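You operate a simulated robot arm through the tools that you are given. There is no shell and no other tool. Be economical: measure what you need, move in short steps, check, and stop when the job is done.

The job below is to be done with a simulated two-armed robot. You get a single attempt, and the scene is never put back.

TASK
Shake cocoa into the custard and whisk it smooth.
Fine: two shakes; no splashes; shaker and whisk back. Set down upright: orange cocoa shaker.

It is judged by the outcome, as a careful person would: the job done as asked, and still so three seconds after it is handed in. It fails if anything else is knocked over, pushed out of place, dropped, spilled or broken.

THE ROBOT
Two 7-joint arms with two-finger parallel grippers on one trunk, on a base that drives. Base frame: it is fixed to the floor where the robot stands at the start and does not move with it; the origin is under the middle of the robot, x ahead of it, y to its left, z up; the surface under the hand at the start is at about z = 900. Readings come in mm, rad, newtons and seconds.
The left shoulder is at the start at [50, 158, 1183], the right one opposite. With the tool pointing down near the work surface each hand reaches from about 240 to 660 mm from the robot's upright axis, wherever it stands, measured 20 degrees to its own side. Places, roughly: orange cocoa shaker (7x7x10 cm) [600, 100, 900]. Payload 3.91 kg a hand.
The TCP of each hand is the grasp point between the finger pads, 30 mm short of the fingertips. In the tool frame z runs along the fingers and y along their closing line. Largest opening 110 mm; finger width 20, thickness 10; the body of the gripper, 48 by 112 mm, starts 55 mm behind the TCP.
Orientation is that of the tool frame in the base frame, as [roll, pitch, yaw] about the fixed x, y, z axes, in that order (R = Rz(yaw) Ry(pitch) Rx(roll)). With the fingers straight down and closing along the base's y, the tool's x points along the base's -x, its y along +y and its z along -z.

THE INTERFACE
- The arms move only by the tool send_rows. It takes "left_motion", "right_motion" or both (then of equal length, played together; a hand with none holds still); each is a list of rows, each a list of 7 numbers: the opening, from 0 (shut) to 1 (fully open), then the shift along the tool's x, y, z in mm, then the turn, a rotation vector about the tool's x, y, z in degrees. In form: [[hand, tx, ty, tz, wx, wy, wz], ...]. A call has 1 to 12 rows; each row is the pose to reach, as a shift and turn from the pose commanded when the call began, along the tool's axes at that moment. Each row takes 0.2 s and may step no farther than 50 mm and 0.15 rad from the row before; otherwise, or with a gripper value out of range, the whole call is refused. Where a pose cannot be reached the arm comes as near as it can. A force on the tool above 50 N (or 10 N above the force at the start of the call, whichever is more), or a blocked arm, ends the call early, and 0.2 s more pass. Each finger travels about 153 mm/s and halts on what it meets, pressing with about 25 N; the grip force reading is that of the motor and also rises with nothing between the fingers. The clock runs only during rows and for 0.2 s after the last one: add rows that repeat a pose to give the fingers time. The reply holds the time, the measured pose of the TCP, the force on the tool along the base axes, the opening and the grip force, in the units named above and with some noise, with the torque about the TCP (base axes, N m) and any sound that the robot's microphone picked up.
- Cameras (640 x 400 px; columns grow to the right, rows downward): "scene" is now at [113, 45, 1314.3]; the picture's right is [0.53, -0.85, 0.00], its down [-0.54, -0.34, -0.77] and it looks along [0.66, 0.41, -0.63] (base axes); focal length 271 px, centre (320, 200). "left" rides on the left gripper at [72, -17, -103] in its tool frame; the picture's right is [0.23, 0.97, 0.00], its down [-0.76, 0.18, -0.62] and it looks along [-0.61, 0.14, 0.78] (tool axes); focal length 222 px, centre (320, 200). "right" rides on the right gripper at [72, 17, -103] in its tool frame; the picture's right is [-0.23, 0.97, 0.00], its down [-0.76, -0.18, -0.62] and it looks along [-0.61, -0.14, 0.78] (tool axes); focal length 222 px, centre (320, 200). There is no depth. A picture from a camera that has moved, and an enlarged one, comes with that camera's place and axes in the base frame and with its lens.
- get_image(camera): a new picture of that camera. No time passes.
- lift_body(by): slides the trunk up (or, below 0, down) by that many mm; the arms and the scene camera ride with it, the base frame stays. It gives what a move gives, with no picture.
- roll_base(legs): drives the robot by 1 to 6 legs, each [ahead, turn to the left] in mm and rad, along the robot's own axes; the way and the turn of a leg run together, so that a leg with both is an arc; at most 1500 mm and 3.142 rad a leg. The arms and the cameras ride along, it lands a little off, and it stops where it bumps. It gives what a move gives.
- head_to(pan, tilt): turns the head with the scene camera to pan (to the left, within 1.396 rad either way) and tilt (down, from -0.506 to 1.204), counted from straight ahead of the robot. It gives what a move gives.
- close_up(camera, box): a new picture of the part [left, top, right, bottom] of that camera's present view, enlarged. No time passes.
- hand_in(): hands the job in; it is judged then, once.

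Work in short steps. Places have to be worked out from the pictures, the camera data and where the tool is seen: move nearer, look again, correct. Check each grasp and each placing, and mend what went wrong. You have 120 turns and 108 pictures in all, those below and enlarged ones among them. Open the grippers and draw the arms clear of the work before you hand the job in, unless the task says otherwise; then end with one line.

The tools are called after "Request:" as name(argument=value, ...) on one line, values as JSON. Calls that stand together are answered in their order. send_rows: Moves the arms, as the interface text tells. Its arguments: {"type":"object","properties":{"left_motion":{"type":"array","items":{"type":"array","items":{"type":"number"}}},"right_motion":{"type":"array","items":{"type":"array","items":{"type":"number"}}}},"required":[]} The other tools are called the same way: lift_body (by) slides the trunk up or down; roll_base (legs) drives the base; head_to (pan, tilt) turns the head that bears the scene camera; get_image (camera) takes a picture; close_up (camera, box) takes an enlarged picture of a part of a camera's view; hand_in () hands the job in.

At the start:

```text
clock: 0.0
left_eef_pos: [255.5, 374.3, 999.9]
left_orientation: [3.141, 0.001, 3.141]
left_force: [-0.3, 0.4, 0.3]
left_wrist_torque: [0.01, 0.0, -0.02]
left_opening: 109.9
left_finger_force: 0.1
right_eef_pos: [402.9, 20.9, 1000.3]
right_orientation: [3.141, 0.0, -3.142]
right_force: [-0.1, -0.1, 0.1]
right_wrist_torque: [-0.01, 0.02, 0.02]
right_opening: 110.3
right_finger_force: 0.0
trunk travel left (down, up): [-425.0, 57.0]
robot x, y, heading: [2.2, 1.6, 0.001]
head pan, tilt: [0.559, 0.686]
```

scene: 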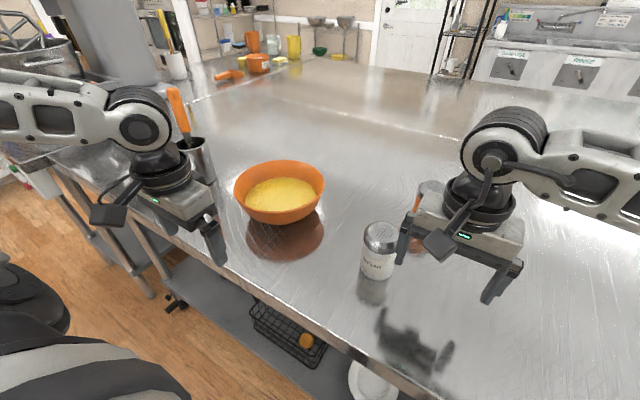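
right: 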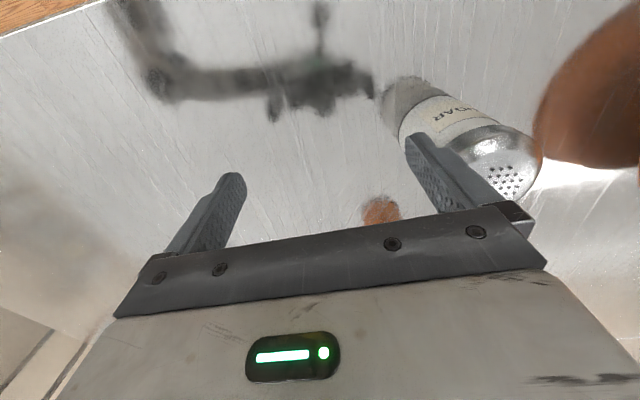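
left: 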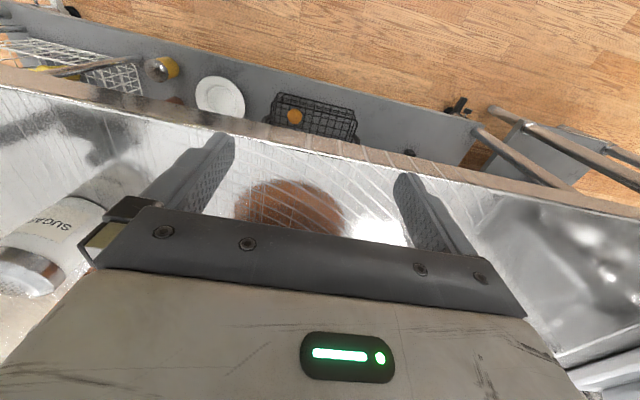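

I start by looking closer at the canister with the orange handle, and at the orange object behind the right hand.

Request:
close_up(camera="scene", box=[130, 70, 350, 240])

Request:
close_up(camera="scene", box=[330, 150, 530, 300])

```text
2.35 times, centred on (240, 155) of scene
camera zoom: at [113.0, 45.0, 1314.3], right [0.53, -0.85, 0.0], down [-0.54, -0.34, -0.77], along [0.66, 0.41, -0.63], focal length 637 px, centre (508, 306)
```

zoom: 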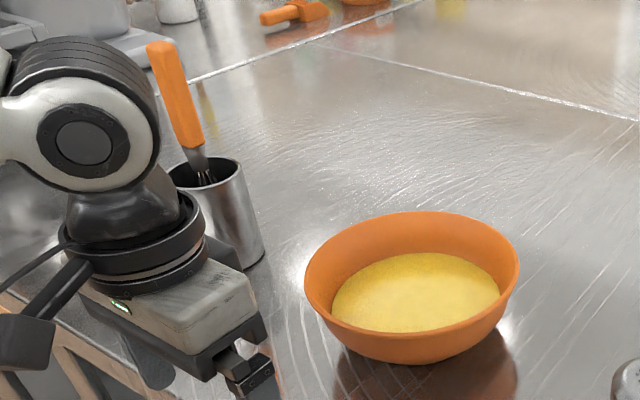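

```text
2.67 times, centred on (430, 225) of scene
camera zoom: at [113.0, 45.0, 1314.3], right [0.53, -0.85, 0.0], down [-0.54, -0.34, -0.77], along [0.66, 0.41, -0.63], focal length 722 px, centre (27, 133)
```

zoom: 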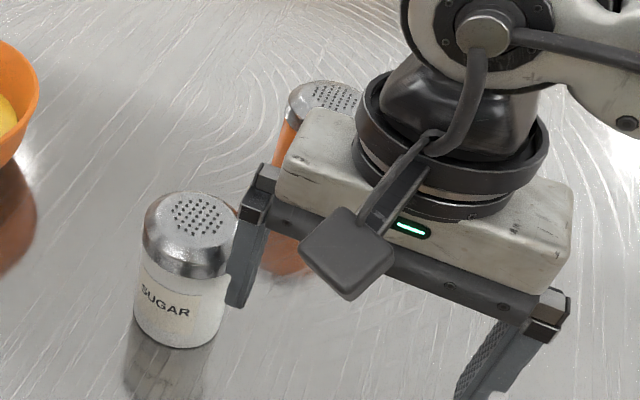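

The whisk stands in a steel canister near [458, 633, rim about 1004]. The bowl is near [469, 370], the sugar near [411, 113] and the cocoa near [595, 92]. I lift the right hand straight up, clear of the sugar, and move it back to uncover the cocoa.

Request:
send_rows(right_motion=[[1, 0, 0, -40, 0, 0, 0], [1, 0, 0, -80, 0, 0, 0], [1, 0, 0, -120, 0, 0, 0], [1, 0, -40, -140, 0, 0, 0], [1, 0, -80, -140, 0, 0, 0], [1, 0, -120, -140, 0, 0, 0], [1, 0, -160, -140, 0, 0, 0]])

Request:
get_image(camera="scene")

```text
clock: 1.6
left_eef_pos: [255.4, 375.5, 1000.6]
left_orientation: [-3.14, 0.001, 3.14]
left_force: [0.5, 0.2, 0.7]
left_wrist_torque: [-0.02, -0.01, -0.01]
left_opening: 110.2
left_finger_force: 0.1
right_eef_pos: [403.8, -139.2, 1138.8]
right_orientation: [-3.141, -0.002, -3.138]
right_force: [0.4, 0.3, 0.4]
right_wrist_torque: [-0.02, -0.01, -0.02]
right_opening: 109.9
right_finger_force: 0.1
trunk travel left (down, up): [-425.0, 57.0]
robot x, y, heading: [2.2, 0.2, -0.0]
head pan, tilt: [0.559, 0.686]
```

```text
102 pictures are left
camera scene: at [112.9, 44.4, 1314.3], right [0.53, -0.85, 0.0], down [-0.54, -0.34, -0.77], along [0.66, 0.41, -0.63], focal length 271 px, centre (320, 200)
```

scene: 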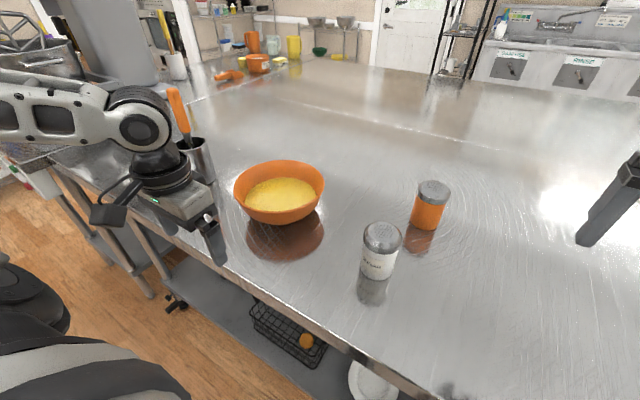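

The cocoa is now in plain view. Next I take a closer picture of it and test the wrist roll in free air, since pouring needs about half a turn.

Request:
close_up(camera="scene", box=[340, 160, 480, 300])

Request:
send_rows(right_motion=[[1, 0, 0, 0, 0, 0, 8], [1, 0, 0, 0, 0, 0, 16], [1, 0, 0, 0, 0, 0, 24], [1, 0, 0, 0, 0, 0, 32], [1, 0, 0, 0, 0, 0, 40], [1, 0, 0, 0, 0, 0, 48], [1, 0, 0, 0, 0, 0, 56], [1, 0, 0, 0, 0, 0, 64], [1, 0, 0, 0, 0, 0, 72], [1, 0, 0, 0, 0, 0, 80], [1, 0, 0, 0, 0, 0, 88], [1, 0, 0, 0, 0, 0, 90]])

```text
2.86 times, centred on (410, 230) of scene
camera zoom: at [112.9, 44.4, 1314.3], right [0.53, -0.85, 0.0], down [-0.54, -0.34, -0.77], along [0.66, 0.41, -0.63], focal length 774 px, centre (63, 114)
```

zoom: 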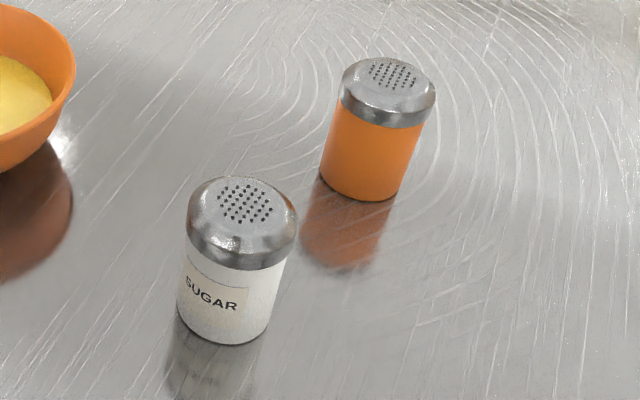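

```text
clock: 4.2
left_eef_pos: [254.8, 375.5, 1000.4]
left_orientation: [3.141, 0.0, -3.141]
left_force: [0.3, -0.7, -0.5]
left_wrist_torque: [0.01, 0.04, 0.04]
left_opening: 109.8
left_finger_force: 0.0
right_eef_pos: [402.5, -138.8, 1140.2]
right_orientation: [-3.141, 0.001, 1.569]
right_force: [-1.1, 0.4, 0.5]
right_wrist_torque: [0.03, -0.01, 0.0]
right_opening: 109.8
right_finger_force: 0.1
trunk travel left (down, up): [-425.0, 57.0]
robot x, y, heading: [0.6, 3.2, 0.001]
head pan, tilt: [0.559, 0.686]
```

The roll works in this direction. I put the cocoa at [601, 80, 900–995], with a diameter of about 62. I turn on to yaw 40° and move behind the shaker while staying high.

Request:
send_rows(right_motion=[[1, 0, 0, 0, 0, 0, 8], [1, 10, 5, 0, 0, 0, 16], [1, 30, 15, 0, 0, 0, 24], [1, 50, 28, 0, 0, 0, 32], [1, 75, 42, 0, 0, 0, 40], [1, 95, 57, 0, 0, 0, 48], [1, 109, 67, 0, 0, 0, 50]])

Request:
send_rows(right_motion=[[1, 0, 0, 0, 0, 8, 0], [1, 0, 0, 0, 0, 16, 0], [1, 0, 0, 0, 0, 24, 0], [1, 0, 0, 0, 0, 32, 0], [1, 0, 0, 0, 0, 40, 0], [1, 0, 0, 0, 0, 48, 0], [1, 0, 0, 0, 0, 56, 0], [1, 0, 0, 0, 0, 64, 0], [1, 0, 0, 0, 0, 70, 0]])

Request:
get_image(camera="right")

Request:
get_image(camera="scene")

```text
clock: 5.8
left_eef_pos: [255.8, 374.4, 1000.5]
left_orientation: [-3.14, -0.001, 3.14]
left_force: [0.3, -0.2, -0.3]
left_wrist_torque: [-0.02, -0.01, 0.01]
left_opening: 109.8
left_finger_force: 0.1
right_eef_pos: [471.8, -30.0, 1139.0]
right_orientation: [3.141, 0.001, 0.694]
right_force: [0.2, 0.3, -0.1]
right_wrist_torque: [-0.02, -0.02, -0.01]
right_opening: 110.0
right_finger_force: 0.0
trunk travel left (down, up): [-425.0, 57.0]
robot x, y, heading: [1.1, -1.4, -0.004]
head pan, tilt: [0.559, 0.686]
```

```text
clock: 7.8
left_eef_pos: [255.2, 375.5, 1000.0]
left_orientation: [-3.14, 0.001, -3.139]
left_force: [0.4, -0.1, -0.1]
left_wrist_torque: [0.0, 0.0, 0.02]
left_opening: 110.1
left_finger_force: 0.0
right_eef_pos: [469.5, -31.2, 1139.3]
right_orientation: [3.141, -1.224, 0.699]
right_force: [0.1, 0.5, 0.3]
right_wrist_torque: [-0.03, 0.0, 0.0]
right_opening: 110.1
right_finger_force: 0.0
trunk travel left (down, up): [-425.0, 57.0]
robot x, y, heading: [-3.1, -0.2, -0.001]
head pan, tilt: [0.559, 0.686]
```

```text
100 pictures are left
camera right: at [425.4, -91.2, 1244.2], right [0.57, -0.8, -0.21], down [-0.76, -0.41, -0.5], along [0.32, 0.45, -0.84], focal length 222 px, centre (320, 200)
```

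right: 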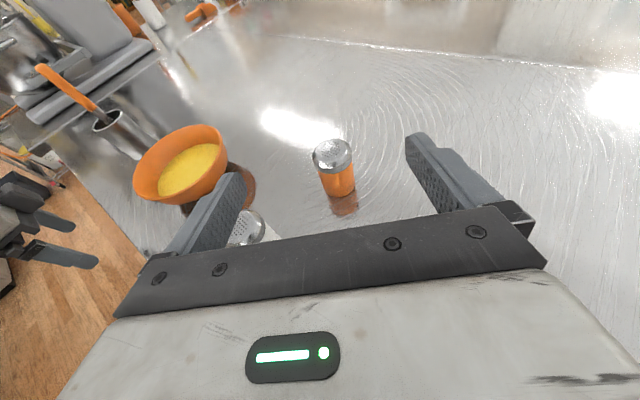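

```text
99 pictures are left
camera scene: at [113.0, 44.9, 1314.3], right [0.53, -0.85, 0.0], down [-0.54, -0.34, -0.77], along [0.66, 0.41, -0.63], focal length 271 px, centre (320, 200)
```

scene: 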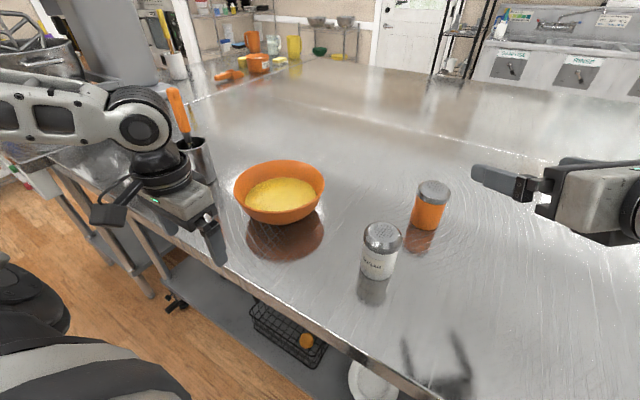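

The right camera confirms the cocoa at about [600, 77]. I go down to a pre-grasp point 120 mm behind it, with the tool tilted 20° down.

Request:
send_rows(right_motion=[[1, -31, 0, 26, 0, 0, 0], [1, -62, 0, 53, 0, 0, 0], [1, -93, 0, 80, 0, 0, 0], [1, -124, 0, 106, 0, 0, 0], [1, -124, 0, 106, 0, 0, 0]])

Request:
get_image(camera="right")

Request:
get_image(camera="scene")

```text
clock: 9.0
left_eef_pos: [255.5, 375.4, 1001.0]
left_orientation: [3.141, 0.0, -3.141]
left_force: [0.2, 0.6, 0.2]
left_wrist_torque: [0.02, -0.02, -0.01]
left_opening: 110.0
left_finger_force: 0.0
right_eef_pos: [514.7, 6.0, 983.6]
right_orientation: [3.141, -1.222, 0.698]
right_force: [0.6, -0.7, 0.3]
right_wrist_torque: [0.01, 0.0, -0.02]
right_opening: 109.9
right_finger_force: 0.1
trunk travel left (down, up): [-425.0, 57.0]
robot x, y, heading: [3.6, -1.0, 0.0]
head pan, tilt: [0.559, 0.686]
```

```text
98 pictures are left
camera right: at [470.0, -52.8, 1088.8], right [0.57, -0.8, -0.21], down [-0.76, -0.41, -0.5], along [0.31, 0.45, -0.84], focal length 222 px, centre (320, 200)
```

right: 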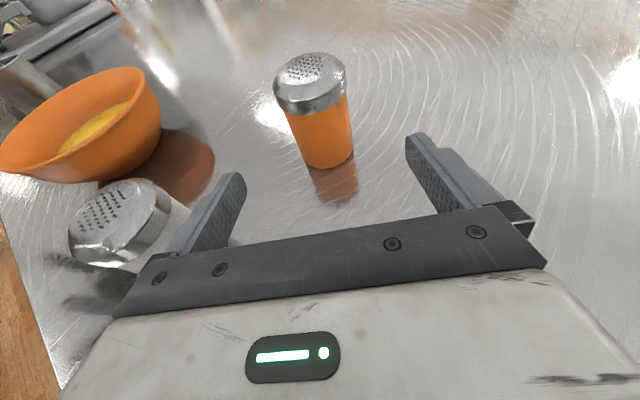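

```text
97 pictures are left
camera scene: at [113.0, 45.0, 1314.3], right [0.53, -0.85, 0.0], down [-0.54, -0.34, -0.77], along [0.66, 0.41, -0.63], focal length 271 px, centre (320, 200)
```

scene: 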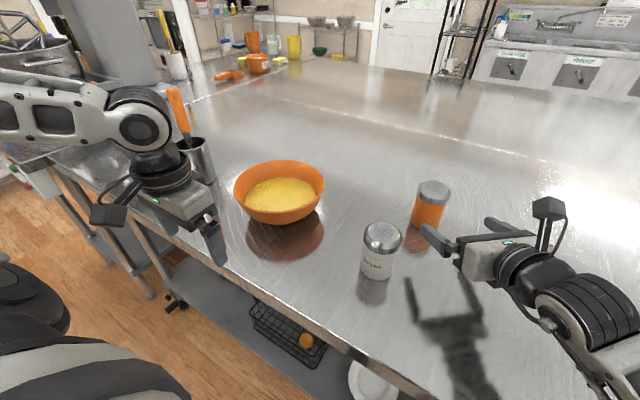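

Alignment looks good, with the cocoa at about [599, 79]. I advance 118 mm along the tool axis with the fingers open.

Request:
send_rows(right_motion=[[1, 0, 0, 30, 0, 0, 0], [1, 0, 0, 60, 0, 0, 0], [1, 0, 0, 90, 0, 0, 0], [1, 0, 0, 118, 0, 0, 0], [1, 0, 0, 118, 0, 0, 0]])

Request:
get_image(camera="right")

```text
clock: 10.2
left_eef_pos: [254.8, 374.9, 999.8]
left_orientation: [3.14, 0.001, 3.141]
left_force: [0.6, 0.0, -0.5]
left_wrist_torque: [0.0, 0.04, 0.0]
left_opening: 110.2
left_finger_force: 0.0
right_eef_pos: [600.5, 76.8, 948.4]
right_orientation: [-3.141, -1.223, 0.699]
right_force: [-0.2, 0.0, -0.8]
right_wrist_torque: [-0.02, 0.0, 0.03]
right_opening: 110.0
right_finger_force: 0.2
trunk travel left (down, up): [-425.0, 57.0]
robot x, y, heading: [0.7, -1.7, 0.001]
head pan, tilt: [0.559, 0.686]
```

```text
96 pictures are left
camera right: at [555.7, 17.0, 1052.5], right [0.57, -0.8, -0.21], down [-0.76, -0.41, -0.5], along [0.31, 0.45, -0.84], focal length 222 px, centre (320, 200)
```

right: 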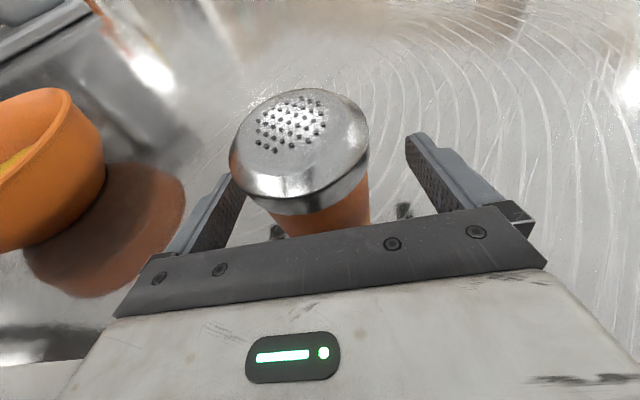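

The shaker sits between the fingers, so I close on it.

Request:
send_rows(right_motion=[[0.7, 0, 0, 0, 0, 0, 0], [0.6, 0, 0, 0, 0, 0, 0], [0.5, 0, 0, 0, 0, 0, 0], [0.4, 0, 0, 0, 0, 0, 0], [0.3, 0, 0, 0, 0, 0, 0], [0.3, 0, 0, 0, 0, 0, 0]])

Request:
get_image(camera="right")

```text
clock: 11.6
left_eef_pos: [255.7, 376.0, 999.9]
left_orientation: [-3.141, 0.001, 3.141]
left_force: [0.3, -0.7, 0.2]
left_wrist_torque: [-0.01, 0.01, -0.02]
left_opening: 109.9
left_finger_force: 0.0
right_eef_pos: [600.6, 77.6, 948.5]
right_orientation: [3.141, -1.223, 0.698]
right_force: [0.3, 1.1, 1.8]
right_wrist_torque: [-0.01, -0.07, 0.04]
right_opening: 59.2
right_finger_force: 25.3
trunk travel left (down, up): [-425.0, 57.0]
robot x, y, heading: [2.4, -2.9, -0.001]
head pan, tilt: [0.559, 0.686]
```

```text
95 pictures are left
camera right: at [555.5, 16.9, 1052.6], right [0.57, -0.8, -0.21], down [-0.76, -0.41, -0.5], along [0.31, 0.45, -0.84], focal length 222 px, centre (320, 200)
```

right: 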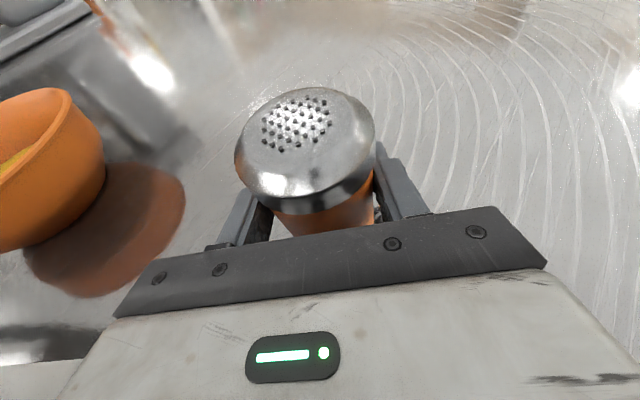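

The grip holds at 59 mm. I lift the shaker straight up about 180 mm and move the left hand a little aside.

Request:
send_rows(right_motion=[[0.3, 9, 0, -3, 0, 0, 0], [0.3, 28, 0, -10, 0, 0, 0], [0.3, 56, 0, -20, 0, 0, 0], [0.3, 85, 0, -31, 0, 0, 0], [0.3, 113, 0, -41, 0, 0, 0], [0.3, 141, 0, -51, 0, 0, 0], [0.3, 160, 0, -59, 0, 0, 0], [0.3, 169, 0, -62, 0, 0, 0]], left_motion=[[1, 0, 10, 0, 0, 0, 0], [1, 0, 20, 0, 0, 0, 0], [1, 0, 30, 0, 0, 0, 0], [1, 0, 40, 0, 0, 0, 0], [1, 0, 50, 0, 0, 0, 0], [1, 0, 60, 0, 0, 0, 0], [1, 0, 60, 0, 0, 0, 0], [1, 0, 60, 0, 0, 0, 0]])

Request:
get_image(camera="scene")

```text
clock: 13.4
left_eef_pos: [256.1, 435.2, 1000.8]
left_orientation: [3.141, 0.0, 3.142]
left_force: [0.0, 0.6, 0.3]
left_wrist_torque: [0.02, 0.0, -0.01]
left_opening: 109.8
left_finger_force: 0.0
right_eef_pos: [597.6, 76.9, 1127.6]
right_orientation: [-3.14, -1.221, 0.696]
right_force: [-0.1, 0.2, -1.6]
right_wrist_torque: [0.0, -0.05, 0.01]
right_opening: 59.2
right_finger_force: 25.1
trunk travel left (down, up): [-425.0, 57.0]
robot x, y, heading: [-3.5, 2.1, 0.002]
head pan, tilt: [0.559, 0.686]
```

```text
94 pictures are left
camera scene: at [113.1, 45.1, 1314.2], right [0.53, -0.85, 0.0], down [-0.54, -0.34, -0.77], along [0.66, 0.41, -0.63], focal length 271 px, centre (320, 200)
```

scene: 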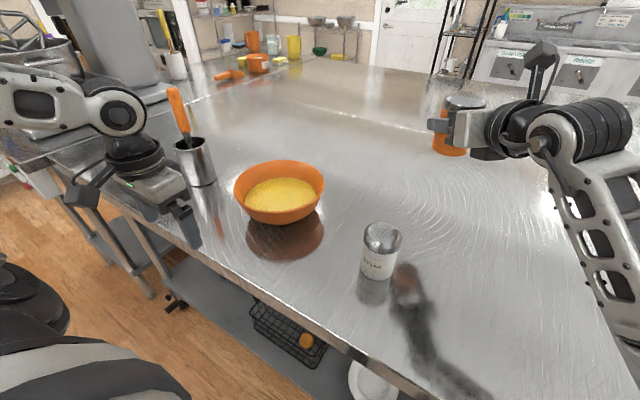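

The cocoa is held upright and lifted. I carry it smoothly at that height to above the bowl centre.

Request:
send_rows(right_motion=[[0.3, 0.6, -9, 3, 0, 0, 0], [0.3, 2, -30, 9, 0, 0, 0], [0.3, 4, -60, 17, 0, 0, 0], [0.3, 6, -95, 27, 0, 0, 0], [0.3, 8, -130, 37, 0, 0, 0], [0.3, 10, -165, 47, 0, 0, 0], [0.3, 12, -200, 58, 0, 0, 0], [0.3, 14, -235, 68, 0, 0, 0], [0.3, 16, -265, 76, 0, 0, 0], [0.3, 17, -288, 83, 0, 0, 0], [0.3, 18, -302, 87, 0, 0, 0], [0.3, 18.5, -307.5, 88.5, 0, 0, 0]])

Request:
get_image(camera="scene")

Request:
get_image(camera="right")

```text
clock: 16.0
left_eef_pos: [256.5, 435.4, 1001.1]
left_orientation: [3.141, 0.0, 3.141]
left_force: [0.2, -0.8, -0.5]
left_wrist_torque: [0.06, 0.01, 0.02]
left_opening: 110.2
left_finger_force: 0.1
right_eef_pos: [483.1, 312.1, 1112.5]
right_orientation: [-3.138, -1.221, 0.698]
right_force: [0.5, 0.0, -0.8]
right_wrist_torque: [-0.03, 0.0, -0.04]
right_opening: 59.1
right_finger_force: 24.9
right hand out of reach, approached as far as the arm can: row 9, 10, 11, 12
trunk travel left (down, up): [-425.0, 57.0]
robot x, y, heading: [0.4, 3.4, 0.004]
head pan, tilt: [0.559, 0.686]
```

```text
93 pictures are left
camera scene: at [113.0, 45.2, 1314.3], right [0.53, -0.85, 0.0], down [-0.54, -0.34, -0.77], along [0.66, 0.41, -0.63], focal length 271 px, centre (320, 200)
```

scene: 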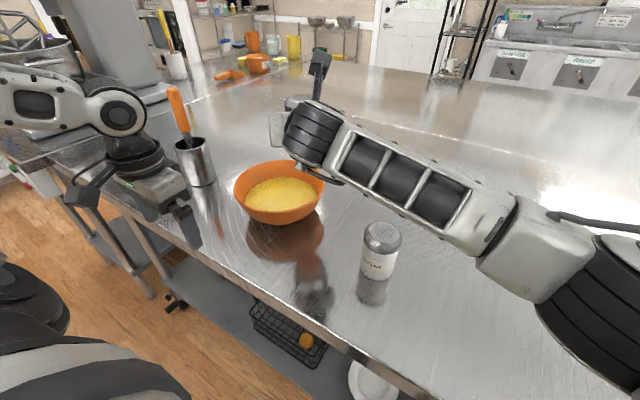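

```text
92 pictures are left
camera right: at [439.5, 252.3, 1217.8], right [0.57, -0.8, -0.21], down [-0.76, -0.41, -0.5], along [0.31, 0.45, -0.84], focal length 222 px, centre (320, 200)
```

right: 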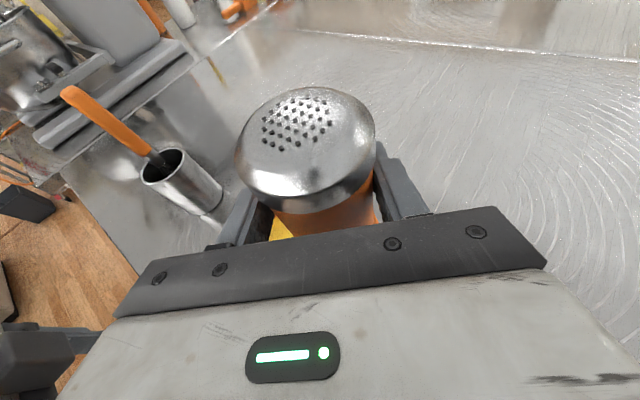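

The arm runs out of reach about 60 mm short of the bowl, so the robot has to shift to the left; the canister needs that too. First I look left for free floor.

Request:
head_to(pan=1.35, tilt=0.6)

Request:
get_image(camera="scene")

```text
clock: 17.1
left_eef_pos: [257.4, 434.3, 1000.1]
left_orientation: [-3.141, 0.001, -3.141]
left_force: [-0.9, 0.4, 0.9]
left_wrist_torque: [0.0, 0.0, 0.04]
left_opening: 110.0
left_finger_force: 0.0
right_eef_pos: [484.7, 312.6, 1114.3]
right_orientation: [3.14, -1.222, 0.698]
right_force: [0.4, -0.2, -0.7]
right_wrist_torque: [-0.02, -0.02, 0.01]
right_opening: 58.8
right_finger_force: 25.0
trunk travel left (down, up): [-425.0, 57.0]
robot x, y, heading: [-0.3, -3.8, -0.002]
head pan, tilt: [1.349, 0.6]
```

```text
91 pictures are left
camera scene: at [60.1, 86.0, 1321.7], right [0.98, -0.22, 0.0], down [-0.12, -0.55, -0.82], along [0.18, 0.8, -0.57], focal length 271 px, centre (320, 200)
```

scene: 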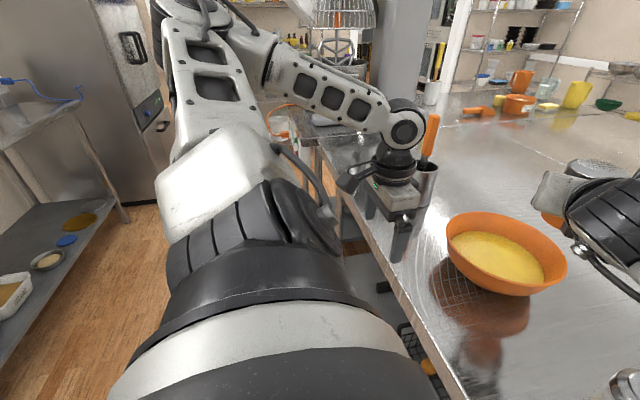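

The floor to the left is free. Before driving I draw the shaker back towards the robot, upright, so it cannot swing into the whisk.

Request:
send_rows(right_motion=[[0.3, -4, 9, -10, 0, 0, 0], [0.3, -12, 30, -32, 0, 0, 0], [0.3, -22, 56, -60, 0, 0, 0], [0.3, -33, 84, -90, 0, 0, 0], [0.3, -44, 112, -120, 0, 0, 0], [0.3, -55, 140, -150, 0, 0, 0], [0.3, -65, 165, -178, 0, 0, 0], [0.3, -71, 182, -196, 0, 0, 0], [0.3, -73.6, 187.7, -202, 0, 0, 0]])

```text
clock: 19.1
left_eef_pos: [255.8, 434.8, 1002.1]
left_orientation: [-3.141, 0.0, 3.141]
left_force: [0.0, -0.5, -0.3]
left_wrist_torque: [0.0, -0.03, 0.03]
left_opening: 110.2
left_finger_force: 0.1
right_eef_pos: [439.3, 31.4, 1116.2]
right_orientation: [3.139, -1.222, 0.7]
right_force: [0.0, 0.1, -1.5]
right_wrist_torque: [0.0, 0.01, -0.02]
right_opening: 59.0
right_finger_force: 24.9
trunk travel left (down, up): [-425.0, 57.0]
robot x, y, heading: [-0.1, -2.3, 0.001]
head pan, tilt: [1.349, 0.6]
```

The hand is retracted to [439, 31, 1116]. I turn left 90°, drive 270 mm along the table, then turn back.

Request:
roll_base(legs=[[0, 1.571]])

Request:
get_image(camera="scene")

```text
clock: 23.4
left_eef_pos: [-434.8, 255.9, 1000.8]
left_orientation: [3.142, 0.0, -1.572]
left_force: [-0.2, 0.2, -1.1]
left_wrist_torque: [0.02, 0.0, 0.01]
left_opening: 110.3
left_finger_force: 0.1
right_eef_pos: [-30.2, 438.6, 1115.7]
right_orientation: [-3.141, -1.222, 2.268]
right_force: [0.1, -0.2, -1.4]
right_wrist_torque: [0.0, -0.04, -0.02]
right_opening: 59.0
right_finger_force: 24.9
trunk travel left (down, up): [-425.0, 57.0]
robot x, y, heading: [2.3, -3.5, 1.571]
head pan, tilt: [1.349, 0.6]
```

```text
90 pictures are left
camera scene: at [-85.8, 59.2, 1321.7], right [0.22, 0.98, 0.0], down [0.55, -0.12, -0.83], along [-0.8, 0.18, -0.56], focal length 271 px, centre (320, 200)
```

scene: 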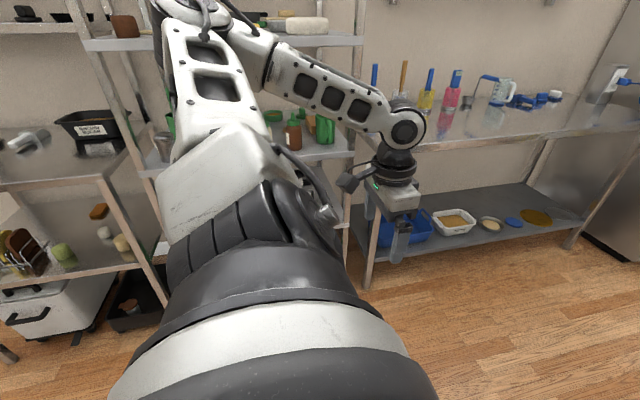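

The turn was clean and the back shelf is well clear. I drive along the table and turn back.

Request:
roll_base(legs=[[270, 0], [0, -1.571]])

Request:
head_to(pan=0.3, tilt=0.7)

Request:
get_image(camera="scene")

```text
clock: 29.1
left_eef_pos: [253.4, 704.0, 1000.1]
left_orientation: [3.142, 0.001, -3.138]
left_force: [0.1, 0.3, -0.6]
left_wrist_torque: [0.01, -0.01, 0.0]
left_opening: 110.1
left_finger_force: 0.0
right_eef_pos: [439.4, 300.1, 1115.3]
right_orientation: [-3.141, -1.222, 0.703]
right_force: [0.3, 0.4, -1.7]
right_wrist_torque: [0.01, 0.02, -0.04]
right_opening: 59.0
right_finger_force: 25.1
trunk travel left (down, up): [-425.0, 57.0]
robot x, y, heading: [-0.1, 267.0, 0.005]
head pan, tilt: [1.349, 0.6]
```

```text
clock: 30.4
left_eef_pos: [253.4, 703.3, 1001.1]
left_orientation: [-3.141, 0.0, -3.136]
left_force: [-0.7, 0.1, -0.6]
left_wrist_torque: [0.02, 0.0, -0.02]
left_opening: 110.1
left_finger_force: 0.1
right_eef_pos: [438.1, 300.4, 1116.6]
right_orientation: [3.141, -1.222, 0.704]
right_force: [0.5, 1.3, -0.5]
right_wrist_torque: [0.01, -0.01, 0.02]
right_opening: 58.9
right_finger_force: 25.3
trunk travel left (down, up): [-425.0, 57.0]
robot x, y, heading: [0.0, 270.2, 0.002]
head pan, tilt: [0.3, 0.7]
```

```text
89 pictures are left
camera scene: at [121.5, 293.0, 1313.0], right [0.3, -0.95, 0.0], down [-0.61, -0.19, -0.76], along [0.73, 0.23, -0.64], focal length 271 px, centre (320, 200)
```

scene: 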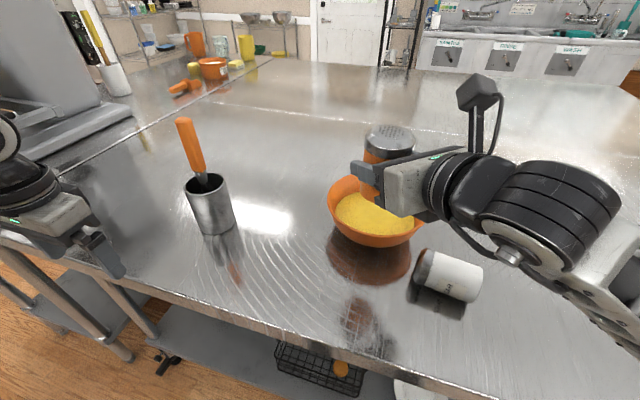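

The sugar shaker looks changed in this view, so I check it closely.

Request:
close_up(camera="scene", box=[320, 160, 520, 340])

```text
2.22 times, centred on (420, 250) of scene
camera zoom: at [121.5, 293.0, 1313.0], right [0.3, -0.95, 0.0], down [-0.61, -0.19, -0.76], along [0.73, 0.23, -0.64], focal length 602 px, centre (98, 89)
```

zoom: 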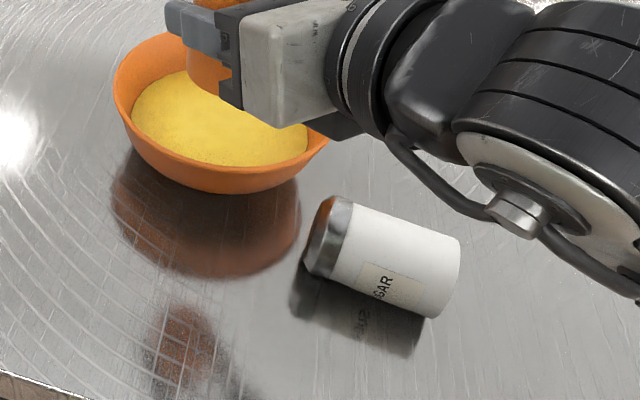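

The sugar has been tipped over, most likely by the low right elbow while turning, and the bowl may have shifted too. I look at the right side before moving anything.

Request:
head_to(pan=-0.35, tilt=0.85)

Request:
get_image(camera="scene")

Request:
get_image(camera="right")

```text
clock: 31.4
left_eef_pos: [254.5, 704.1, 999.7]
left_orientation: [3.141, 0.001, -3.136]
left_force: [-0.9, -1.2, -0.2]
left_wrist_torque: [-0.01, -0.01, 0.04]
left_opening: 109.8
left_finger_force: 0.0
right_eef_pos: [440.0, 301.3, 1116.2]
right_orientation: [3.14, -1.222, 0.703]
right_force: [0.1, 0.5, -0.7]
right_wrist_torque: [-0.01, 0.0, -0.03]
right_opening: 58.9
right_finger_force: 24.8
trunk travel left (down, up): [-425.0, 57.0]
robot x, y, heading: [2.4, 264.3, 0.008]
head pan, tilt: [-0.351, 0.85]
```

```text
87 pictures are left
camera scene: at [114.1, 241.0, 1300.8], right [-0.34, -0.94, 0.0], down [-0.71, 0.25, -0.66], along [0.62, -0.22, -0.75], focal length 271 px, centre (320, 200)
```

scene: 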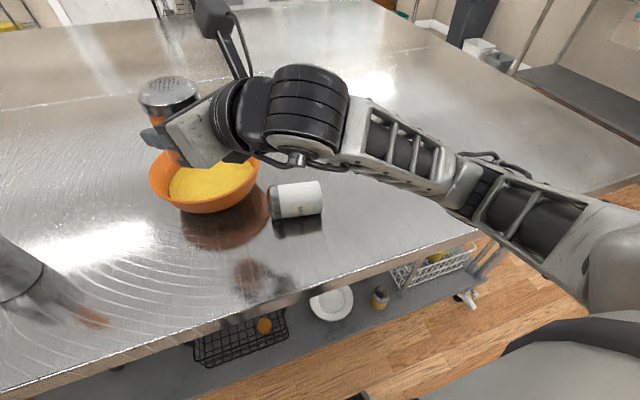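

```text
86 pictures are left
camera right: at [395.4, 240.6, 1220.3], right [0.57, -0.79, -0.21], down [-0.76, -0.41, -0.5], along [0.31, 0.45, -0.84], focal length 222 px, centre (320, 200)
```

right: 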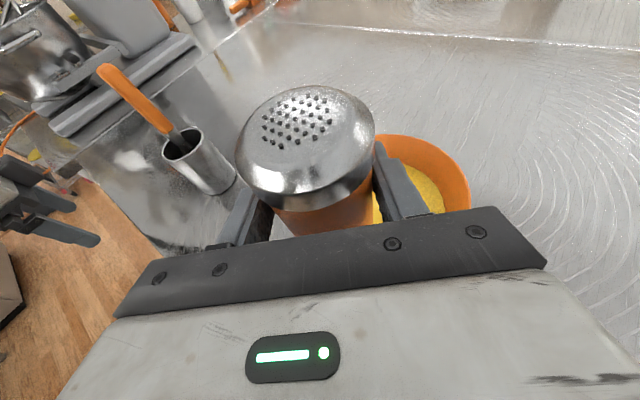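

The bowl now sits near [513, 316], slid about 65 mm, with the custard intact. The sugar lies at about [440, 167]. I will pour first and put both back after. Now I move the shaker over the bowl centre and level the tool.

Request:
send_rows(right_motion=[[0.3, 3, 4, 7, 0, 2, 0], [0.3, 7, 11, 20, 0, 6, 0], [0.3, 12, 19, 34, 0, 10, 0], [0.3, 17, 27, 48, 0, 14, 0], [0.3, 21, 33, 58, 0, 18, 0], [0.3, 23, 36, 63.7, 0, 20, 0], [0.3, 23, 36, 63.7, 0, 20, 0]])

Request:
head_to(pan=0.0, tilt=0.75)

Request:
get_image(camera="scene")

```text
clock: 33.0
left_eef_pos: [254.0, 702.6, 1000.8]
left_orientation: [3.14, 0.0, -3.135]
left_force: [-0.4, -0.2, 0.7]
left_wrist_torque: [-0.02, 0.04, 0.01]
left_opening: 110.3
left_finger_force: 0.1
right_eef_pos: [514.1, 317.1, 1116.6]
right_orientation: [-0.464, -1.57, -1.976]
right_force: [0.3, 0.8, -1.2]
right_wrist_torque: [0.01, 0.02, 0.01]
right_opening: 59.1
right_finger_force: 24.9
trunk travel left (down, up): [-425.0, 57.0]
robot x, y, heading: [-0.4, 267.3, 0.006]
head pan, tilt: [-0.351, 0.85]
```

```text
clock: 33.8
left_eef_pos: [253.9, 703.8, 1000.5]
left_orientation: [3.142, -0.002, -3.136]
left_force: [0.8, -0.3, 0.0]
left_wrist_torque: [0.01, -0.02, 0.01]
left_opening: 110.0
left_finger_force: 0.1
right_eef_pos: [514.1, 318.5, 1116.6]
right_orientation: [0.209, -1.57, -2.648]
right_force: [0.2, -0.7, -0.9]
right_wrist_torque: [0.02, 0.0, -0.01]
right_opening: 58.8
right_finger_force: 25.2
trunk travel left (down, up): [-425.0, 57.0]
robot x, y, heading: [-1.6, 267.9, 0.011]
head pan, tilt: [0.0, 0.75]
```

```text
85 pictures are left
camera scene: at [123.4, 267.8, 1308.8], right [0.0, -1.0, 0.0], down [-0.68, 0.0, -0.73], along [0.73, 0.0, -0.68], focal length 271 px, centre (320, 200)
```

scene: 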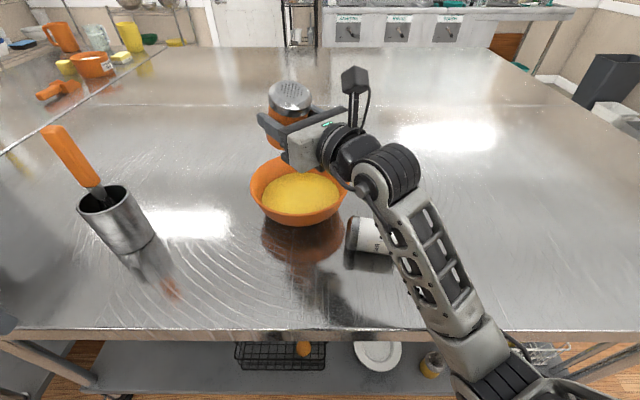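

The shaker is over the bowl, whose centre I refine to about [522, 312]. I nudge it there and roll the first 96° back towards the wrist's natural side.

Request:
send_rows(right_motion=[[0.3, 0, 3, 1, 0, 0, -8], [0.3, 0, 6, 2, 0, 0, -16], [0.3, 0, 9, 2, 0, 0, -24], [0.3, 0, 10, 2, 0, 0, -32], [0.3, 0, 10, 2, 0, 0, -40], [0.3, 0, 10, 2, 0, 0, -48], [0.3, 0, 10, 2, 0, 0, -56], [0.3, 0, 10, 2, 0, 0, -64], [0.3, 0, 10, 2, 0, 0, -70], [0.3, 0, 10, 2, 0, 0, -75]])

Request:
get_image(camera="scene")

```text
clock: 36.0
left_eef_pos: [254.0, 703.6, 999.9]
left_orientation: [-3.141, 0.001, -3.136]
left_force: [-0.2, 0.3, -0.1]
left_wrist_torque: [0.02, 0.02, -0.01]
left_opening: 110.2
left_finger_force: 0.0
right_eef_pos: [521.2, 310.0, 1115.1]
right_orientation: [1.57, -0.257, 2.275]
right_force: [0.2, -0.3, -1.6]
right_wrist_torque: [0.01, -0.02, -0.02]
right_opening: 58.9
right_finger_force: 25.3
trunk travel left (down, up): [-425.0, 57.0]
robot x, y, heading: [-0.4, 269.6, 0.006]
head pan, tilt: [0.0, 0.75]
```

```text
84 pictures are left
camera scene: at [123.4, 267.8, 1308.8], right [0.01, -1.0, 0.0], down [-0.68, 0.0, -0.73], along [0.73, 0.0, -0.68], focal length 271 px, centre (320, 200)
```

scene: 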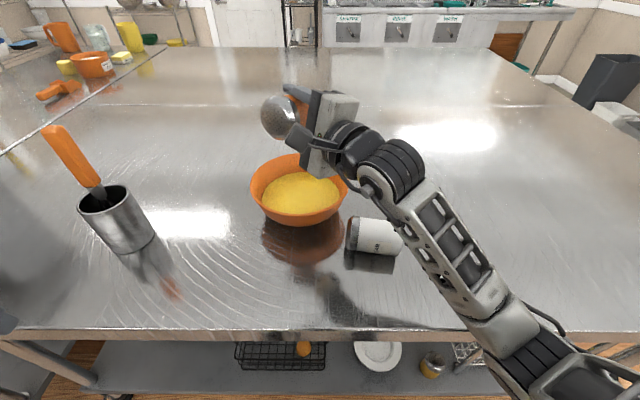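

The cap stays above the bowl. I roll the rest of the way to about 160°.

Request:
send_rows(right_motion=[[0.3, 0, 0, 0, 0, 0, -8], [0.3, 0, 0, 0, 0, 0, -16], [0.3, 0, 0, 0, 0, 0, -24], [0.3, 0, 0, 0, 0, 0, -32], [0.3, 0, 0, 0, 0, 0, -40], [0.3, 0, 0, 0, 0, 0, -48], [0.3, 0, 0, 0, 0, 0, -56], [0.3, 0, 0, 0, 0, 0, -64], [0.3, 0, 0, 0, 0, 0, -72], [0.3, 0, 0, 0, 0, 0, -80], [0.3, 0, 0, 0, 0, 0, -85]])

Request:
close_up(camera="scene", box=[200, 60, 440, 280])

Request:
get_image(camera="right")

```text
clock: 38.4
left_eef_pos: [254.3, 703.7, 999.8]
left_orientation: [3.141, -0.001, -3.137]
left_force: [0.4, 0.0, 0.2]
left_wrist_torque: [0.0, -0.03, 0.01]
left_opening: 109.9
left_finger_force: 0.1
right_eef_pos: [522.1, 310.5, 1116.2]
right_orientation: [1.57, 1.224, 2.274]
right_force: [-0.5, -0.3, -1.7]
right_wrist_torque: [0.01, 0.03, -0.02]
right_opening: 59.0
right_finger_force: 25.0
trunk travel left (down, up): [-425.0, 57.0]
robot x, y, heading: [-2.4, 265.3, 0.008]
head pan, tilt: [0.0, 0.75]
```

```text
1.82 times, centred on (320, 170) of scene
camera zoom: at [123.4, 267.8, 1308.8], right [0.01, -1.0, 0.0], down [-0.68, 0.0, -0.73], along [0.73, 0.0, -0.68], focal length 492 px, centre (320, 254)
```

zoom: 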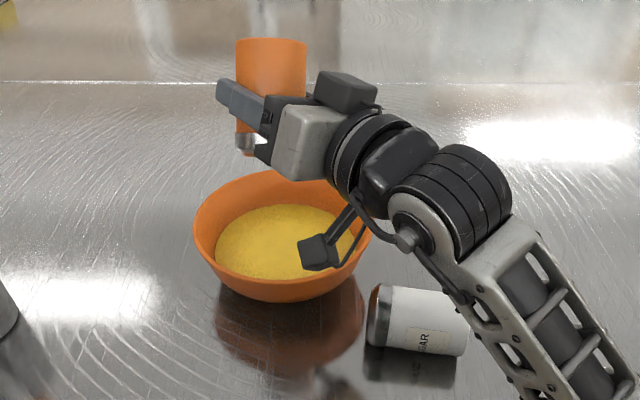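

```text
82 pictures are left
camera right: at [417.3, 273.8, 1053.6], right [-0.54, 0.64, 0.54], down [-0.2, -0.73, 0.66], along [0.82, 0.25, 0.52], focal length 222 px, centre (320, 200)
```

right: 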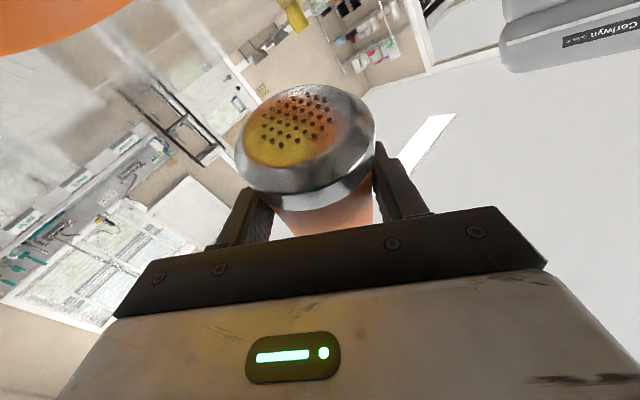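

The shaker is inverted over the custard and nothing is spilled. I give the first shake, a quick 45 mm up and down, and check the result.

Request:
send_rows(right_motion=[[0.3, -42.3, 15.4, 0, 0, 0, 0], [0.3, 0, 0, 0, 0, 0, 0], [0.3, 0, 0, 0, 0, 0, 0]])

Request:
close_up(camera="scene", box=[200, 60, 440, 280])

```text
clock: 39.2
left_eef_pos: [253.4, 702.7, 999.6]
left_orientation: [-3.142, 0.002, -3.137]
left_force: [0.6, 0.6, -0.9]
left_wrist_torque: [-0.01, 0.05, -0.04]
left_opening: 110.2
left_finger_force: 0.0
right_eef_pos: [524.6, 310.7, 1116.3]
right_orientation: [1.569, 1.221, 2.272]
right_force: [-0.1, -0.7, -1.3]
right_wrist_torque: [0.01, -0.02, -0.01]
right_opening: 59.1
right_finger_force: 24.8
trunk travel left (down, up): [-425.0, 57.0]
robot x, y, heading: [-2.6, 266.8, 0.005]
head pan, tilt: [0.0, 0.75]
```

```text
1.82 times, centred on (320, 170) of scene
camera zoom: at [123.4, 267.8, 1308.8], right [0.01, -1.0, 0.0], down [-0.68, 0.0, -0.73], along [0.73, 0.0, -0.68], focal length 492 px, centre (320, 254)
```

zoom: 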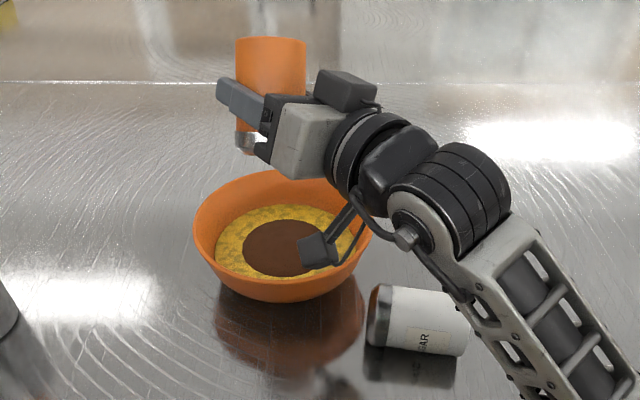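

A cocoa patch landed in the middle of the custard, so the first shake worked. I do the second one the same way.

Request:
send_rows(right_motion=[[0.3, -42.3, 15.4, 0, 0, 0, 0], [0.3, 0, 0, 0, 0, 0, 0], [0.3, 0, 0, 0, 0, 0, 0]])

Request:
close_up(camera="scene", box=[200, 60, 440, 280])

```text
clock: 40.0
left_eef_pos: [253.6, 703.1, 1001.0]
left_orientation: [-3.14, 0.001, -3.137]
left_force: [0.8, 0.3, 0.5]
left_wrist_torque: [0.0, -0.01, 0.04]
left_opening: 109.7
left_finger_force: 0.0
right_eef_pos: [524.2, 310.8, 1115.3]
right_orientation: [1.571, 1.221, 2.27]
right_force: [-0.7, -0.6, -1.0]
right_wrist_torque: [0.0, 0.0, 0.0]
right_opening: 59.0
right_finger_force: 24.5
trunk travel left (down, up): [-425.0, 57.0]
robot x, y, heading: [2.9, 268.8, 0.006]
head pan, tilt: [0.0, 0.75]
```

```text
1.82 times, centred on (320, 170) of scene
camera zoom: at [123.5, 267.8, 1308.8], right [0.01, -1.0, 0.0], down [-0.68, 0.0, -0.73], along [0.73, 0.0, -0.68], focal length 492 px, centre (320, 254)
```

zoom: 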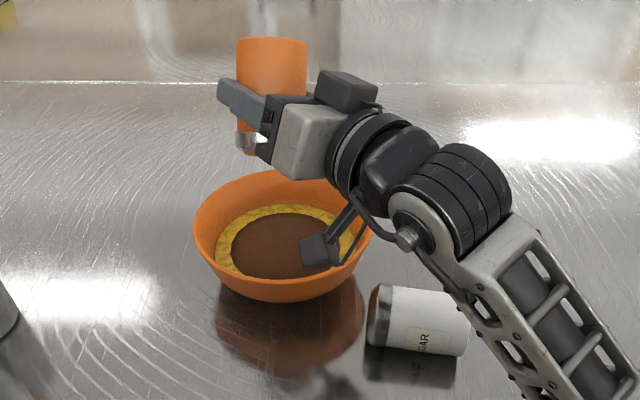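

The patch grew with the second shake, so both are done. I roll the shaker back upright smoothly over the bowl.

Request:
send_rows(right_motion=[[0.3, 0, 0, 0, 0, 0, 6], [0.3, 0, 0, 0, 0, 0, 14], [0.3, 0, 0, 0, 0, 0, 22], [0.3, 0, 0, 0, 0, 0, 30], [0.3, 0, 0, 0, 0, 0, 38], [0.3, 0, 0, 0, 0, 0, 46], [0.3, 0, 0, 0, 0, 0, 54], [0.3, 0, 0, 0, 0, 0, 62], [0.3, 0, 0, 0, 0, 0, 70], [0.3, 0, 0, 0, 0, 0, 78], [0.3, 0, 0, 0, 0, 0, 84], [0.3, 0, 0, 0, 0, 0, 88]])

Request:
send_rows(right_motion=[[0.3, 0, 0, 0, 0, 0, 8], [0.3, 0, 0, 0, 0, 0, 16], [0.3, 0, 0, 0, 0, 0, 24], [0.3, 0, 0, 0, 0, 0, 32], [0.3, 0, 0, 0, 0, 0, 40], [0.3, 0, 0, 0, 0, 0, 48], [0.3, 0, 0, 0, 0, 0, 56], [0.3, 0, 0, 0, 0, 0, 64], [0.3, 0, 0, 0, 0, 0, 70], [0.3, 0, 0, 0, 0, 0, 72], [0.3, 0, 0, 0, 0, 0, 72]])

Request:
get_image(camera="scene")

```text
clock: 42.6
left_eef_pos: [253.6, 703.6, 1001.4]
left_orientation: [-3.141, 0.0, -3.139]
left_force: [0.1, 0.7, -0.1]
left_wrist_torque: [0.02, -0.01, 0.0]
left_opening: 109.8
left_finger_force: 0.1
right_eef_pos: [521.4, 311.7, 1115.0]
right_orientation: [1.571, -0.316, 2.275]
right_force: [0.3, 0.7, -1.8]
right_wrist_torque: [0.03, 0.02, -0.02]
right_opening: 58.9
right_finger_force: 24.8
trunk travel left (down, up): [-425.0, 57.0]
robot x, y, heading: [-1.4, 267.4, 0.008]
head pan, tilt: [0.0, 0.75]
```

```text
clock: 45.0
left_eef_pos: [254.6, 702.9, 1001.3]
left_orientation: [-3.141, -0.002, -3.136]
left_force: [0.2, 0.4, -0.5]
left_wrist_torque: [-0.01, 0.0, 0.03]
left_opening: 109.9
left_finger_force: 0.0
right_eef_pos: [529.2, 295.6, 1110.3]
right_orientation: [1.964, -1.513, 1.859]
right_force: [0.3, -0.2, -1.7]
right_wrist_torque: [0.04, 0.02, -0.01]
right_opening: 58.9
right_finger_force: 24.9
trunk travel left (down, up): [-425.0, 57.0]
robot x, y, heading: [-0.5, 270.8, 0.006]
head pan, tilt: [0.0, 0.75]
```

```text
79 pictures are left
camera scene: at [123.4, 267.8, 1308.8], right [0.01, -1.0, 0.0], down [-0.68, 0.0, -0.73], along [0.73, 0.0, -0.68], focal length 271 px, centre (320, 200)
```

scene: 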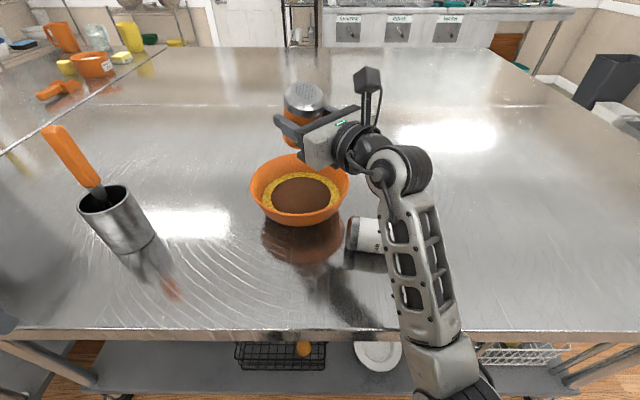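

The shaker is upright again apart from the intended 20° tool tilt. I raise the trunk for more elbow clearance, then carry the shaker high towards its original place at [600, 78], tilting the tool back to 20° down.

Request:
lift_body(by=57)

Request:
send_rows(right_motion=[[0.3, 0, 5, -2, 0, -1, 0], [0.3, -1, 18, -7, 0, -3, 0], [0.3, -2, 38, -15, 0, -5, 0], [0.3, -4, 60, -23, 0, -7, 0], [0.3, -5, 84, -32, 0, -9, 0], [0.3, -7, 108, -41, 0, -11, 0], [0.3, -8, 132, -51, 0, -13, 0], [0.3, -10, 156, -60, 0, -15, 0], [0.3, -11, 178, -68, 0, -17, 0], [0.3, -12, 196, -75, 0, -19, 0], [0.3, -13, 208, -80, 0, -20, 0], [0.3, -13.3, 213.6, -82, 0, -20, 0]])

Request:
get_image(camera="scene")

```text
clock: 46.0
left_eef_pos: [253.3, 703.2, 1057.7]
left_orientation: [-3.142, 0.0, -3.138]
left_force: [-0.1, 0.3, -0.4]
left_wrist_torque: [-0.04, -0.01, 0.02]
left_opening: 110.0
left_finger_force: 0.1
right_eef_pos: [530.0, 297.4, 1167.6]
right_orientation: [1.927, -1.512, 1.895]
right_force: [0.5, -0.3, -1.2]
right_wrist_torque: [0.0, -0.03, 0.01]
right_opening: 58.9
right_finger_force: 24.9
trunk travel left (down, up): [-482.0, 0.0]
robot x, y, heading: [-3.0, 268.6, 0.0]
head pan, tilt: [0.0, 0.75]
```

```text
clock: 48.6
left_eef_pos: [254.6, 703.5, 1057.5]
left_orientation: [-3.141, 0.0, -3.136]
left_force: [-0.3, 0.4, 0.0]
left_wrist_torque: [0.0, 0.01, 0.01]
left_opening: 109.8
left_finger_force: 0.1
right_eef_pos: [597.6, 95.2, 1159.6]
right_orientation: [3.142, -1.22, 0.701]
right_force: [0.1, 0.4, -1.7]
right_wrist_torque: [0.0, 0.02, 0.0]
right_opening: 58.8
right_finger_force: 25.5
trunk travel left (down, up): [-482.0, 0.0]
robot x, y, heading: [1.2, 267.5, 0.002]
head pan, tilt: [0.0, 0.75]
```

```text
78 pictures are left
camera scene: at [123.5, 267.7, 1365.8], right [0.01, -1.0, 0.0], down [-0.68, 0.0, -0.73], along [0.73, 0.0, -0.68], focal length 271 px, centre (320, 200)
```

scene: 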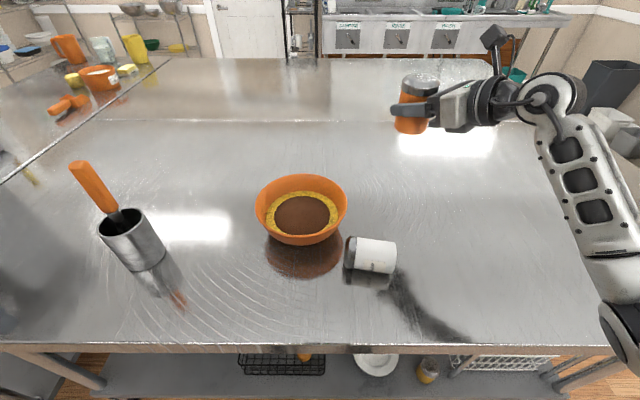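

The orientation now matches the grasp exactly. I lower to 40 mm above the table spot.

Request:
send_rows(right_motion=[[0.3, -10, 1, 3, 0, 0, 0], [0.3, -30, 4, 9, 0, 0, 0], [0.3, -55, 7, 17, 0, 0, 0], [0.3, -82, 9, 25, 0, 0, 0], [0.3, -109, 12, 33, 0, 0, 0], [0.3, -135, 14, 41, 0, 0, 0], [0.3, -155, 15, 47, 0, 0, 0], [0.3, -163, 15.5, 49.5, 0, 0, 0], [0.3, -163, 15.5, 49.5, 0, 0, 0]])

Request:
head_to(pan=-0.4, tilt=0.8)

Request:
get_image(camera="scene")

```text
clock: 50.6
left_eef_pos: [253.5, 703.7, 1058.6]
left_orientation: [-3.14, 0.0, -3.137]
left_force: [-0.2, -0.3, 0.5]
left_wrist_torque: [0.02, 0.01, -0.04]
left_opening: 109.8
left_finger_force: 0.2
right_eef_pos: [602.7, 76.2, 988.0]
right_orientation: [-3.141, -1.221, 0.704]
right_force: [-0.4, -0.4, -1.7]
right_wrist_torque: [-0.01, 0.0, 0.05]
right_opening: 58.7
right_finger_force: 25.2
trunk travel left (down, up): [-482.0, 0.0]
robot x, y, heading: [1.2, 265.6, 0.007]
head pan, tilt: [0.0, 0.75]
```

```text
clock: 51.5
left_eef_pos: [254.4, 703.5, 1057.2]
left_orientation: [3.141, 0.0, -3.136]
left_force: [-0.1, 0.1, 0.6]
left_wrist_torque: [-0.03, 0.03, 0.03]
left_opening: 110.1
left_finger_force: 0.1
right_eef_pos: [601.0, 77.1, 989.3]
right_orientation: [-3.141, -1.221, 0.705]
right_force: [0.3, 0.2, -1.1]
right_wrist_torque: [0.01, 0.0, -0.01]
right_opening: 59.3
right_finger_force: 25.1
trunk travel left (down, up): [-482.0, 0.0]
robot x, y, heading: [2.1, 264.9, 0.007]
head pan, tilt: [-0.4, 0.799]
```

```text
77 pictures are left
camera scene: at [115.1, 236.4, 1361.8], right [-0.38, -0.92, 0.0], down [-0.66, 0.27, -0.7], along [0.64, -0.27, -0.72], focal length 271 px, centre (320, 200)
```

scene: 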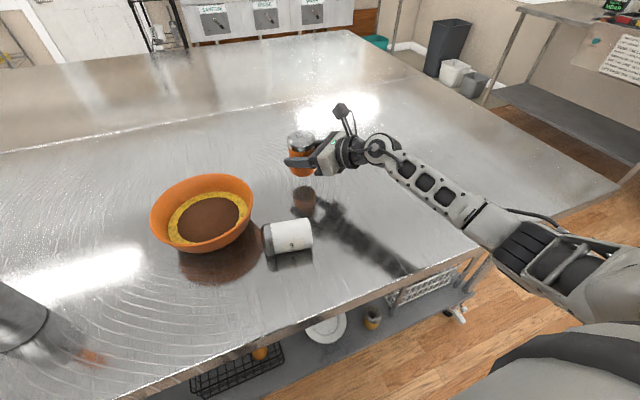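

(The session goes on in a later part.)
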